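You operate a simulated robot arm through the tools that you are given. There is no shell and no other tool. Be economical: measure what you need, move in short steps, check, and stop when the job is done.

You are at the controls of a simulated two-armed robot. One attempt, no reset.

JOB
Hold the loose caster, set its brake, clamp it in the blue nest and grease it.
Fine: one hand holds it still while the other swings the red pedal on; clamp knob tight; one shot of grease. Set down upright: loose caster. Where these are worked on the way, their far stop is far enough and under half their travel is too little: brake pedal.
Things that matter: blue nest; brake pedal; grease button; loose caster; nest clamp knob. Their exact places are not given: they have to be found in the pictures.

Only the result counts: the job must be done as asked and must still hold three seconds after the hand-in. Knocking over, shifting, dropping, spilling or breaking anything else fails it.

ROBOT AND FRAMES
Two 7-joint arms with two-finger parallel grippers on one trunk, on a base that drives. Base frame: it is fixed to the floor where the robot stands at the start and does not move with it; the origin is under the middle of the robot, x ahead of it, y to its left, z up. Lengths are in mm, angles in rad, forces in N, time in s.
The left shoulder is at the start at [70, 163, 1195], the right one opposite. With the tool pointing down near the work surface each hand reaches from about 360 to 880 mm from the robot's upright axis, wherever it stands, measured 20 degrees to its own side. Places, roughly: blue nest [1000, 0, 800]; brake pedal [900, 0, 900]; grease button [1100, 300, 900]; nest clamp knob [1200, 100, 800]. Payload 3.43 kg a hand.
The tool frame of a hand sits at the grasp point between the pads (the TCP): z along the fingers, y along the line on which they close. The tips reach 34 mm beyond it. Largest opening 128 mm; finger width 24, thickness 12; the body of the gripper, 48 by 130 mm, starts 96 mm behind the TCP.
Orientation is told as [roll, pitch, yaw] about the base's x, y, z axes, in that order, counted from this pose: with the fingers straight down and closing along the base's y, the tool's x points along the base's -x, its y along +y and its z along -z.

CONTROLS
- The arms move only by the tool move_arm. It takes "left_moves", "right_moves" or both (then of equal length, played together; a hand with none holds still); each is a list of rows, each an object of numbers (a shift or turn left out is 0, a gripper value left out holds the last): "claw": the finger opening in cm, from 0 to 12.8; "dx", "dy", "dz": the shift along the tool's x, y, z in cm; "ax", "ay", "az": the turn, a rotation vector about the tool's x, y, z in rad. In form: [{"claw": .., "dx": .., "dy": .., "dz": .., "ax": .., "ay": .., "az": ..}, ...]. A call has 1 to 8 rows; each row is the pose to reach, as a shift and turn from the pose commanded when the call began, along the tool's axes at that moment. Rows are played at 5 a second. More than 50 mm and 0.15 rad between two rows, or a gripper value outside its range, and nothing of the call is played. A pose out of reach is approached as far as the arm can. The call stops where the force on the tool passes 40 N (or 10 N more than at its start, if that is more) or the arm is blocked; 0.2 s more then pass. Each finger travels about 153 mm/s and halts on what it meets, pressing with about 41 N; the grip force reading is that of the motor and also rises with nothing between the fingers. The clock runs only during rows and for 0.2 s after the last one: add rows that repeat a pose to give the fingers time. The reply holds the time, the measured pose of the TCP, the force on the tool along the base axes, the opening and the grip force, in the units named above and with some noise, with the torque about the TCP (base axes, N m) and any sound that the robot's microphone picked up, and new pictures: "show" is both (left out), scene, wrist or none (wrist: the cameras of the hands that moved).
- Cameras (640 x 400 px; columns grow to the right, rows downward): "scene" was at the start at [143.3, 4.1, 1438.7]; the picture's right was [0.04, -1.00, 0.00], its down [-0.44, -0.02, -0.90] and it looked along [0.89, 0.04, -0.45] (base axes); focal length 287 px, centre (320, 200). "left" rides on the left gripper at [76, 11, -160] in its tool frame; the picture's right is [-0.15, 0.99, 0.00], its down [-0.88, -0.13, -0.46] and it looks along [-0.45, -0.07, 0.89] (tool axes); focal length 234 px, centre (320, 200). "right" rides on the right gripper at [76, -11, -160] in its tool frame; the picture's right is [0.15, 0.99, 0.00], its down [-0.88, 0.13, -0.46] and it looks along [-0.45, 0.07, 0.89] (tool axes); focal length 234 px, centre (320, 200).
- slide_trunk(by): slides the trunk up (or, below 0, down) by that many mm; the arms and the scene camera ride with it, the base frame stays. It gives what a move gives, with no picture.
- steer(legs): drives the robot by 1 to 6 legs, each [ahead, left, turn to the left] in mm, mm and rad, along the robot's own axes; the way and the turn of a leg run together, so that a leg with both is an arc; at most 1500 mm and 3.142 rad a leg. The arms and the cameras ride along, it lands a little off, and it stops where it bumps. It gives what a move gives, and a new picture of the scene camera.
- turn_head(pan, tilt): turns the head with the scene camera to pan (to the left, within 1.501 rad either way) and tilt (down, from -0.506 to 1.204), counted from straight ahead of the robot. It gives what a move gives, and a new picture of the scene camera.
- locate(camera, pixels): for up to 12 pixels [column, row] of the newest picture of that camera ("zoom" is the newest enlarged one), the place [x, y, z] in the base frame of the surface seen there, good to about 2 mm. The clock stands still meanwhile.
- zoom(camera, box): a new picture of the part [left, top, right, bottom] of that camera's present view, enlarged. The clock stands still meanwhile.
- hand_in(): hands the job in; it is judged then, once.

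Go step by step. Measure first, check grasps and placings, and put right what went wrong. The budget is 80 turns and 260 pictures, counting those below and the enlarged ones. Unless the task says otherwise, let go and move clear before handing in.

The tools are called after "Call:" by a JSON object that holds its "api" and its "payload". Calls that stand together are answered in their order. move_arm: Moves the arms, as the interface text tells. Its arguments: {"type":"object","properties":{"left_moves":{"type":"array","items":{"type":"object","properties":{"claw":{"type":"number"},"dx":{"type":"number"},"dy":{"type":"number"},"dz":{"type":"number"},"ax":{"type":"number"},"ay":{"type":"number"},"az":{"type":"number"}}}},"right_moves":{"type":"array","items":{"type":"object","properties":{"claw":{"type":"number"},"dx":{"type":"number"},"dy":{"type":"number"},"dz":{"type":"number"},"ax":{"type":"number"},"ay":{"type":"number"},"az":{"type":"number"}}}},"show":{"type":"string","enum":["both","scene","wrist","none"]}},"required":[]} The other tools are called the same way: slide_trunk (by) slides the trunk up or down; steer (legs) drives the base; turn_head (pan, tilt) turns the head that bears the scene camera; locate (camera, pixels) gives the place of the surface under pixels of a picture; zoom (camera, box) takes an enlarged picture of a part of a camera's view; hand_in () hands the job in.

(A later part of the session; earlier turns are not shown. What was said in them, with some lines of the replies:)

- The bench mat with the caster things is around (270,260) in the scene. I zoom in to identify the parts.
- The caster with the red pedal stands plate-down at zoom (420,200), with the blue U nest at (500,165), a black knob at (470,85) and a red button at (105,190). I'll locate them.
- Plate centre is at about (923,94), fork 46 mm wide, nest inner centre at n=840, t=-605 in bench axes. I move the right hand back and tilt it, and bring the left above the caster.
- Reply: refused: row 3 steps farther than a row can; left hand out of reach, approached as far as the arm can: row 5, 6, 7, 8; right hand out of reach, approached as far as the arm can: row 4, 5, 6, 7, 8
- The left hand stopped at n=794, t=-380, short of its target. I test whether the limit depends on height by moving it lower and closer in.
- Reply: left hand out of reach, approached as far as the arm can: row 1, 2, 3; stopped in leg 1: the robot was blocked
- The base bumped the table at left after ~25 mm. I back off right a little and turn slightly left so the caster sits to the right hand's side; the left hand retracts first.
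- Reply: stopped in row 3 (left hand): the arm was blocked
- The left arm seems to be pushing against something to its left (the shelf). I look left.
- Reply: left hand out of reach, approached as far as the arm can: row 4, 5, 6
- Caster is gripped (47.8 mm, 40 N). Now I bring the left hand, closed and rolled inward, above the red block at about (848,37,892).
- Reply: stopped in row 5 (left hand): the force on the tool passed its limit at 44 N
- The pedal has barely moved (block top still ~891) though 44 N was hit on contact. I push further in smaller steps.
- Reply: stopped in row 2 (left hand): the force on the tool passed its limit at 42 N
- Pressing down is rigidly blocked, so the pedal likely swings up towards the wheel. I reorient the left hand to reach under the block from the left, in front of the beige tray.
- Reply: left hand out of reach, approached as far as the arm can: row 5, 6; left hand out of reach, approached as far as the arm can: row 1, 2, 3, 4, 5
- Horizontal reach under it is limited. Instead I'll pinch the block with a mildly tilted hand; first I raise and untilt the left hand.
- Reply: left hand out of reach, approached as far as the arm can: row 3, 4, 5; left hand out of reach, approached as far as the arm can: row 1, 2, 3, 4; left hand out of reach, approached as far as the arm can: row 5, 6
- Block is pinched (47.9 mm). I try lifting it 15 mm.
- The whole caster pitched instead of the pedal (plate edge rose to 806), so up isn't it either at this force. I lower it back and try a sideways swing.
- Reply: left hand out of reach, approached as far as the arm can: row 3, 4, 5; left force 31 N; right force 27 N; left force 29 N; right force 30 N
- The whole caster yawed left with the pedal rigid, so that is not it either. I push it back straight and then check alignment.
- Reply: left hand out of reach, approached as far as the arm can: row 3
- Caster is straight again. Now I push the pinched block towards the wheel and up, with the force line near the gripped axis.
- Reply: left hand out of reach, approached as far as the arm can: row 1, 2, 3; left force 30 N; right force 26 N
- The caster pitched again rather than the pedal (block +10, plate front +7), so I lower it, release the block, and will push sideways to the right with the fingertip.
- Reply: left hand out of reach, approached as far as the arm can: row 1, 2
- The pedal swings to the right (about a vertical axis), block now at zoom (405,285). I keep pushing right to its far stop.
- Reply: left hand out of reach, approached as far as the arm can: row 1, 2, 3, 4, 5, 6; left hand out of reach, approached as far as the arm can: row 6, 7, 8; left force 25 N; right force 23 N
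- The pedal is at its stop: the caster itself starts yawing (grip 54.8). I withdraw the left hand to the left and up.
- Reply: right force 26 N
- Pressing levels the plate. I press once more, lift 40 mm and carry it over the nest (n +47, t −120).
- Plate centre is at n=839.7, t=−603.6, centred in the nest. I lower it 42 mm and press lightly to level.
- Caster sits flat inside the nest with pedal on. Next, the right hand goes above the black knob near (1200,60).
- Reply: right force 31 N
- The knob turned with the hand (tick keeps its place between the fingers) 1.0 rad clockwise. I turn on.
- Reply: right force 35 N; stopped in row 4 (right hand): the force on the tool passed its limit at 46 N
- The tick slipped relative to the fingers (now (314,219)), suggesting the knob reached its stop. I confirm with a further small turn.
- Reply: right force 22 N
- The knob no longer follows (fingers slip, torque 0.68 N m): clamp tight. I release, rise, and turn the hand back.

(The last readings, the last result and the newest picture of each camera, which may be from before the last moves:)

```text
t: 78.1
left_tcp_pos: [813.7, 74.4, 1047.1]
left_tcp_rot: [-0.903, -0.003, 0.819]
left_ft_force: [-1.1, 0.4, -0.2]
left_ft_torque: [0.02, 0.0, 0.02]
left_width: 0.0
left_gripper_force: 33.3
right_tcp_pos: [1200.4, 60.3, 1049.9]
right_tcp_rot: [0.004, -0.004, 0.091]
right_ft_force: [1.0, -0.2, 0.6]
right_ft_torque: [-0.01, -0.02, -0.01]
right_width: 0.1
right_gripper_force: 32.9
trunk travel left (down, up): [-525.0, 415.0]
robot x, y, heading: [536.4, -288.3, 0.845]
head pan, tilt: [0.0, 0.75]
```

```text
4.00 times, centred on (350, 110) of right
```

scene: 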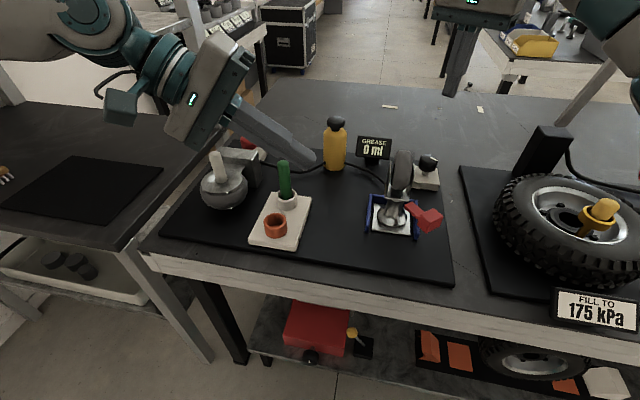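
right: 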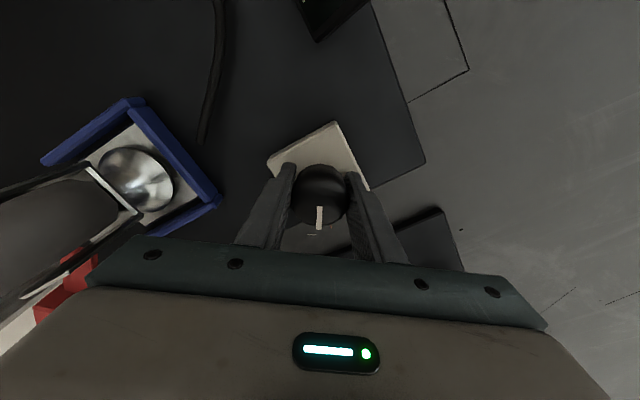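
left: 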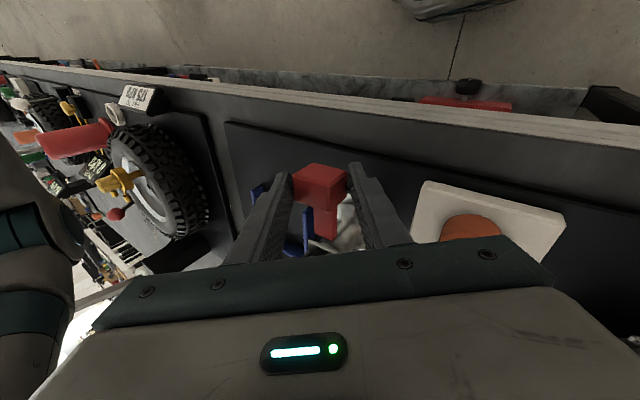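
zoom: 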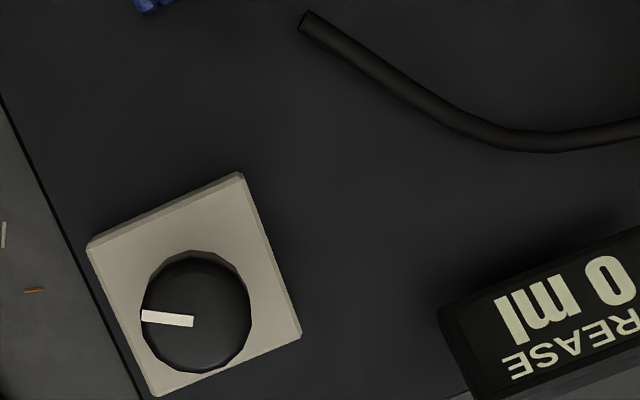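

Knob turned about 2.1 rad to its stop. Now the closed right hand goes above the grease bottle cap at (1078,257,932).

Call:
{"api": "move_arm", "payload": {"right_moves": [{"dx": 1.6, "dy": 3.1, "az": -0.1, "claw": 0}, {"dx": 3.4, "dy": 6.7, "az": -0.2}, {"dx": 5.3, "dy": 10.5, "az": -0.3}, {"dx": 7.2, "dy": 14.3, "az": -0.4}, {"dx": 9.0, "dy": 18, "az": -0.5}, {"dx": 10.36, "dy": 20.7, "az": -0.6}, {"dx": 10.36, "dy": 20.7, "az": -0.6}]}}

```text
t: 79.7
left_tcp_pos: [813.3, 74.8, 1048.5]
left_tcp_rot: [-0.9, -0.003, 0.817]
left_ft_force: [0.1, -0.3, -0.1]
left_ft_torque: [0.0, -0.01, 0.02]
left_width: 0.0
left_gripper_force: 32.7
right_tcp_pos: [1078.4, 256.7, 1048.9]
right_tcp_rot: [0.002, -0.005, 0.689]
right_ft_force: [0.3, -0.3, -0.1]
right_ft_torque: [0.03, 0.04, 0.02]
right_width: 0.0
right_gripper_force: 33.1
trunk travel left (down, up): [-525.0, 415.0]
robot x, y, heading: [537.4, -294.3, 0.845]
head pan, tilt: [0.0, 0.75]
```

scene: 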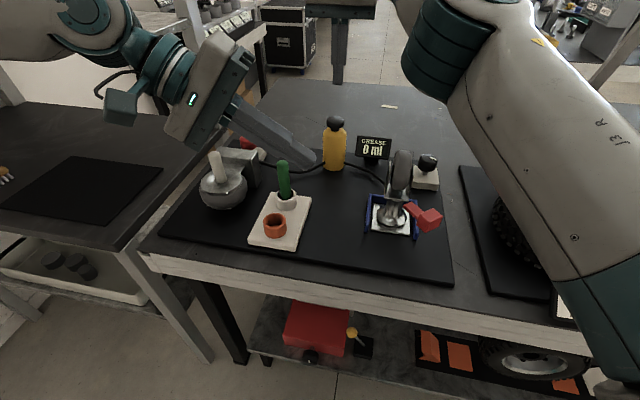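
right: 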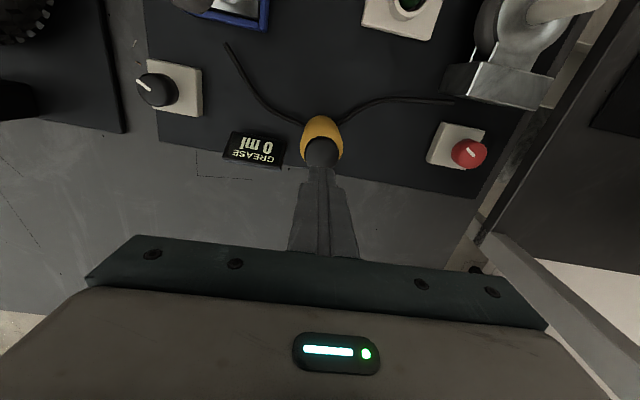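

Call:
{"api": "locate", "payload": {"camera": "right", "pixels": [[322, 152], [308, 152], [336, 152], [322, 140], [322, 162]]}}

Call:
{"api": "move_arm", "payload": {"right_moves": [{"dz": 3}, {"dz": 6}, {"dz": 7.5}]}}

```text
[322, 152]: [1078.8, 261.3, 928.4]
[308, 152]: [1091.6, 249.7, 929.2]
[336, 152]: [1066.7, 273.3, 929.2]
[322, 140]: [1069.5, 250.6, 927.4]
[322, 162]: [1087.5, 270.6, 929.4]
```

```text
t: 80.5
left_tcp_pos: [812.8, 74.8, 1047.6]
left_tcp_rot: [-0.902, -0.003, 0.819]
left_ft_force: [0.7, 0.1, -0.2]
left_ft_torque: [-0.03, -0.01, 0.0]
left_width: 0.2
left_gripper_force: 32.8
right_tcp_pos: [1077.0, 258.7, 974.0]
right_tcp_rot: [-0.001, -0.006, 0.69]
right_ft_force: [-0.3, -0.3, 0.4]
right_ft_torque: [0.01, 0.03, 0.01]
right_width: 0.1
right_gripper_force: 33.3
trunk travel left (down, up): [-525.0, 415.0]
robot x, y, heading: [539.5, -294.8, 0.847]
head pan, tilt: [0.0, 0.75]
```

scene: 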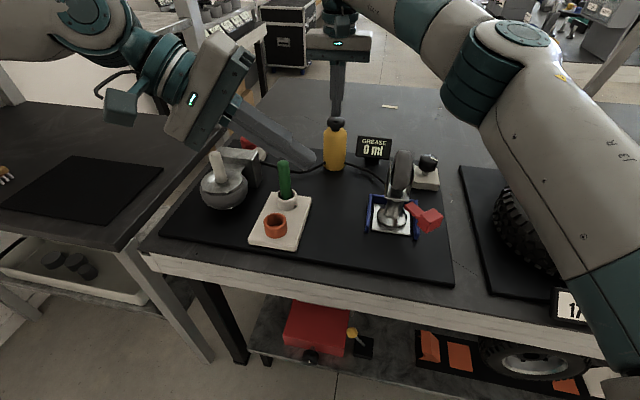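
right: 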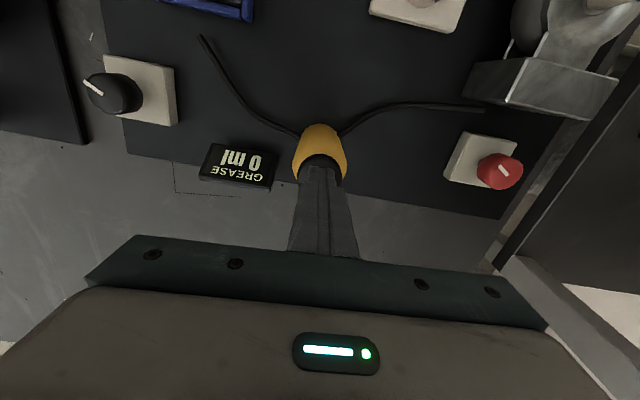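

Tip is ~10 mm over the cap. I press once.

Call:
{"api": "move_arm", "payload": {"right_moves": [{"dz": 0.8}, {"dz": 1.2}, {"dz": 1.6}, {"dz": 2.0}], "show": "none"}}

Call:
{"api": "zoom", "payload": {"camera": "scene", "box": [300, 100, 400, 190]}}

```text
t: 81.5
left_tcp_pos: [812.7, 74.7, 1047.1]
left_tcp_rot: [-0.903, -0.006, 0.818]
left_ft_force: [0.1, 0.1, -0.1]
left_ft_torque: [-0.01, -0.03, 0.02]
left_width: 0.0
left_gripper_force: 32.7
right_tcp_pos: [1077.0, 257.8, 956.2]
right_tcp_rot: [-0.001, -0.004, 0.69]
right_ft_force: [-1.9, 0.3, 1.6]
right_ft_torque: [-0.03, 0.09, 0.01]
right_width: 0.3
right_gripper_force: 33.2
trunk travel left (down, up): [-525.0, 415.0]
robot x, y, heading: [537.7, -295.5, 0.848]
head pan, tilt: [0.0, 0.75]
```

```text
4.44 times, centred on (350, 145) of scene
```

zoom: 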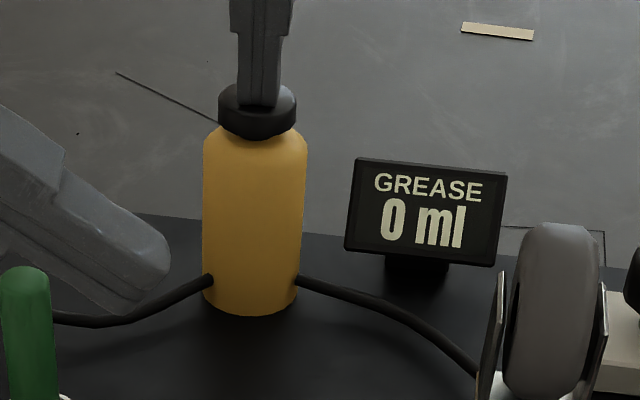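

Cap is going down (about 8 mm, 1.6 N), display still 0 ml. I press further.

Call:
{"api": "move_arm", "payload": {"right_moves": [{"dz": 0.2}, {"dz": 0.4}, {"dz": 0.6}, {"dz": 0.6}], "show": "none"}}

Call:
{"api": "zoom", "payload": {"camera": "scene", "box": [300, 100, 400, 190]}}

```text
t: 82.5
left_tcp_pos: [811.8, 74.7, 1048.8]
left_tcp_rot: [-0.903, -0.004, 0.818]
left_ft_force: [0.1, 0.5, -0.6]
left_ft_torque: [0.02, 0.0, -0.04]
left_width: 0.0
left_gripper_force: 33.4
right_tcp_pos: [1078.5, 257.9, 950.5]
right_tcp_rot: [0.0, -0.004, 0.69]
right_ft_force: [-3.0, 0.8, 3.3]
right_ft_torque: [0.0, 0.08, -0.01]
right_width: 0.0
right_gripper_force: 32.8
trunk travel left (down, up): [-525.0, 415.0]
robot x, y, heading: [534.1, -292.9, 0.85]
head pan, tilt: [0.0, 0.75]
heard: click
```

```text
4.44 times, centred on (350, 145) of scene
```

zoom: 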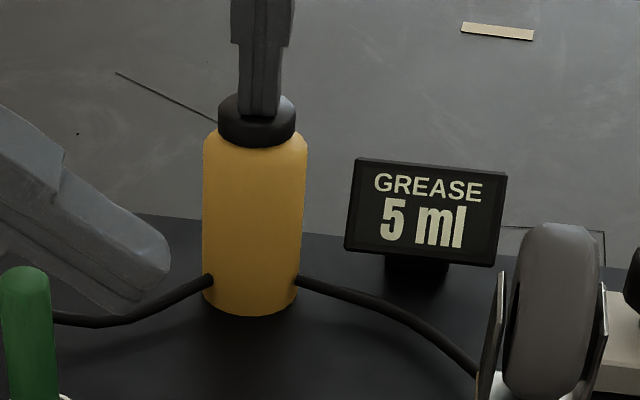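

A click was heard and the display reads 5 ml: one shot. I withdraw upward and check everything.

Call:
{"api": "move_arm", "payload": {"right_moves": [{"dz": -4}, {"dz": -8}, {"dz": -12}], "show": "scene"}}

Call:
{"api": "zoom", "payload": {"camera": "scene", "box": [300, 100, 480, 250]}}

Call:
{"api": "zoom", "payload": {"camera": "scene", "box": [360, 140, 460, 240]}}

Call:
{"api": "locate", "payload": {"camera": "zoom", "pixels": [[172, 355], [318, 372], [178, 260], [315, 280], [240, 205], [330, 260], [400, 330], [310, 265], [355, 310]]}}

```text
t: 83.3
left_tcp_pos: [811.4, 75.1, 1048.0]
left_tcp_rot: [-0.902, -0.005, 0.82]
left_ft_force: [-0.1, -0.9, -0.6]
left_ft_torque: [0.05, 0.02, -0.02]
left_width: 0.0
left_gripper_force: 32.8
right_tcp_pos: [1074.4, 251.5, 1071.7]
right_tcp_rot: [0.0, -0.007, 0.689]
right_ft_force: [0.0, 0.2, 0.4]
right_ft_torque: [0.0, -0.06, -0.04]
right_width: 0.0
right_gripper_force: 33.3
right hand out of reach, approached as far as the arm can: row 3
trunk travel left (down, up): [-525.0, 415.0]
robot x, y, heading: [534.6, -294.0, 0.851]
head pan, tilt: [0.0, 0.75]
```

scene: 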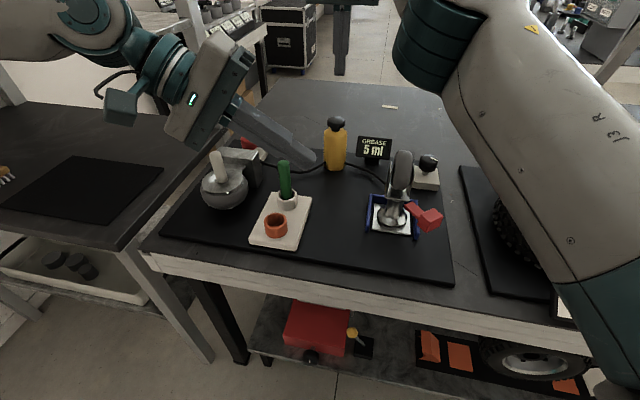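

```text
2.67 times, centred on (390, 175) of scene
```

zoom: 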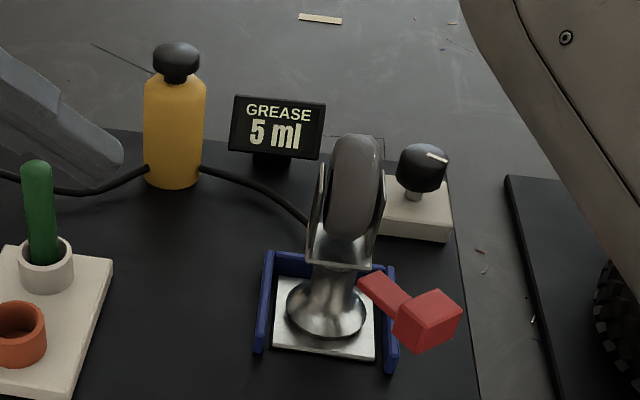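

```text
4.00 times, centred on (410, 190) of scene
```

zoom: 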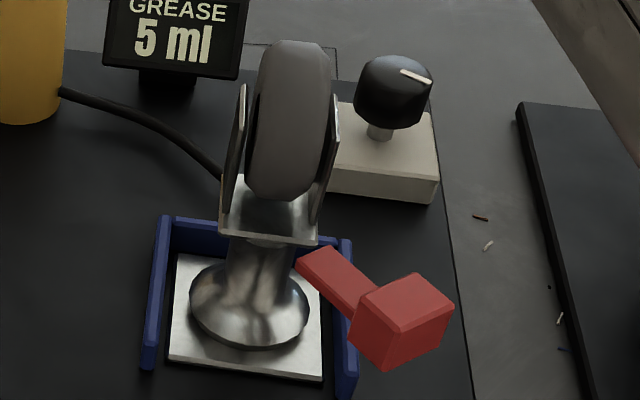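

```text
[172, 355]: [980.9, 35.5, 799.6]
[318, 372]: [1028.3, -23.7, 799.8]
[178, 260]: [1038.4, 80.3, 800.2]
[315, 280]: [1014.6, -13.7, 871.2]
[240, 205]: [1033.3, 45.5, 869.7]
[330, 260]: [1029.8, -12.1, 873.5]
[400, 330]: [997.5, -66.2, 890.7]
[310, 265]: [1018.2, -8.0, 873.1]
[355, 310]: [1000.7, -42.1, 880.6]
```

The display reads 5 ml, the caster sits flat in the nest with its pedal swung to the stop, the knob is tight, and both hands are clear. Handing in.

Call:
{"api": "hand_in", "payload": {}}

```text
The job is handed in.
```

I've handed the job in; I can't see how it was judged. The caster's brake is set, the caster sits flat in the blue nest with the clamp knob tight, and it got one shot of grease (display 5 ml, one click).

- **Pedal:** it only swings sideways to the right. Before I found that, my trial pushes tilted and turned the caster slightly in the holding hand. It was straight again before I moved it, and the pedal stayed at its stop.
- **Clamp knob:** I turned it about 2.1 rad clockwise, until the fingers slipped on it. I took that as tight.
- **Bump:** while I was moving into position, the left arm pressed against the shelf over the left table. I backed off and lowered the trunk. I saw nothing knocked over, but I did not check the shelf again afterwards.
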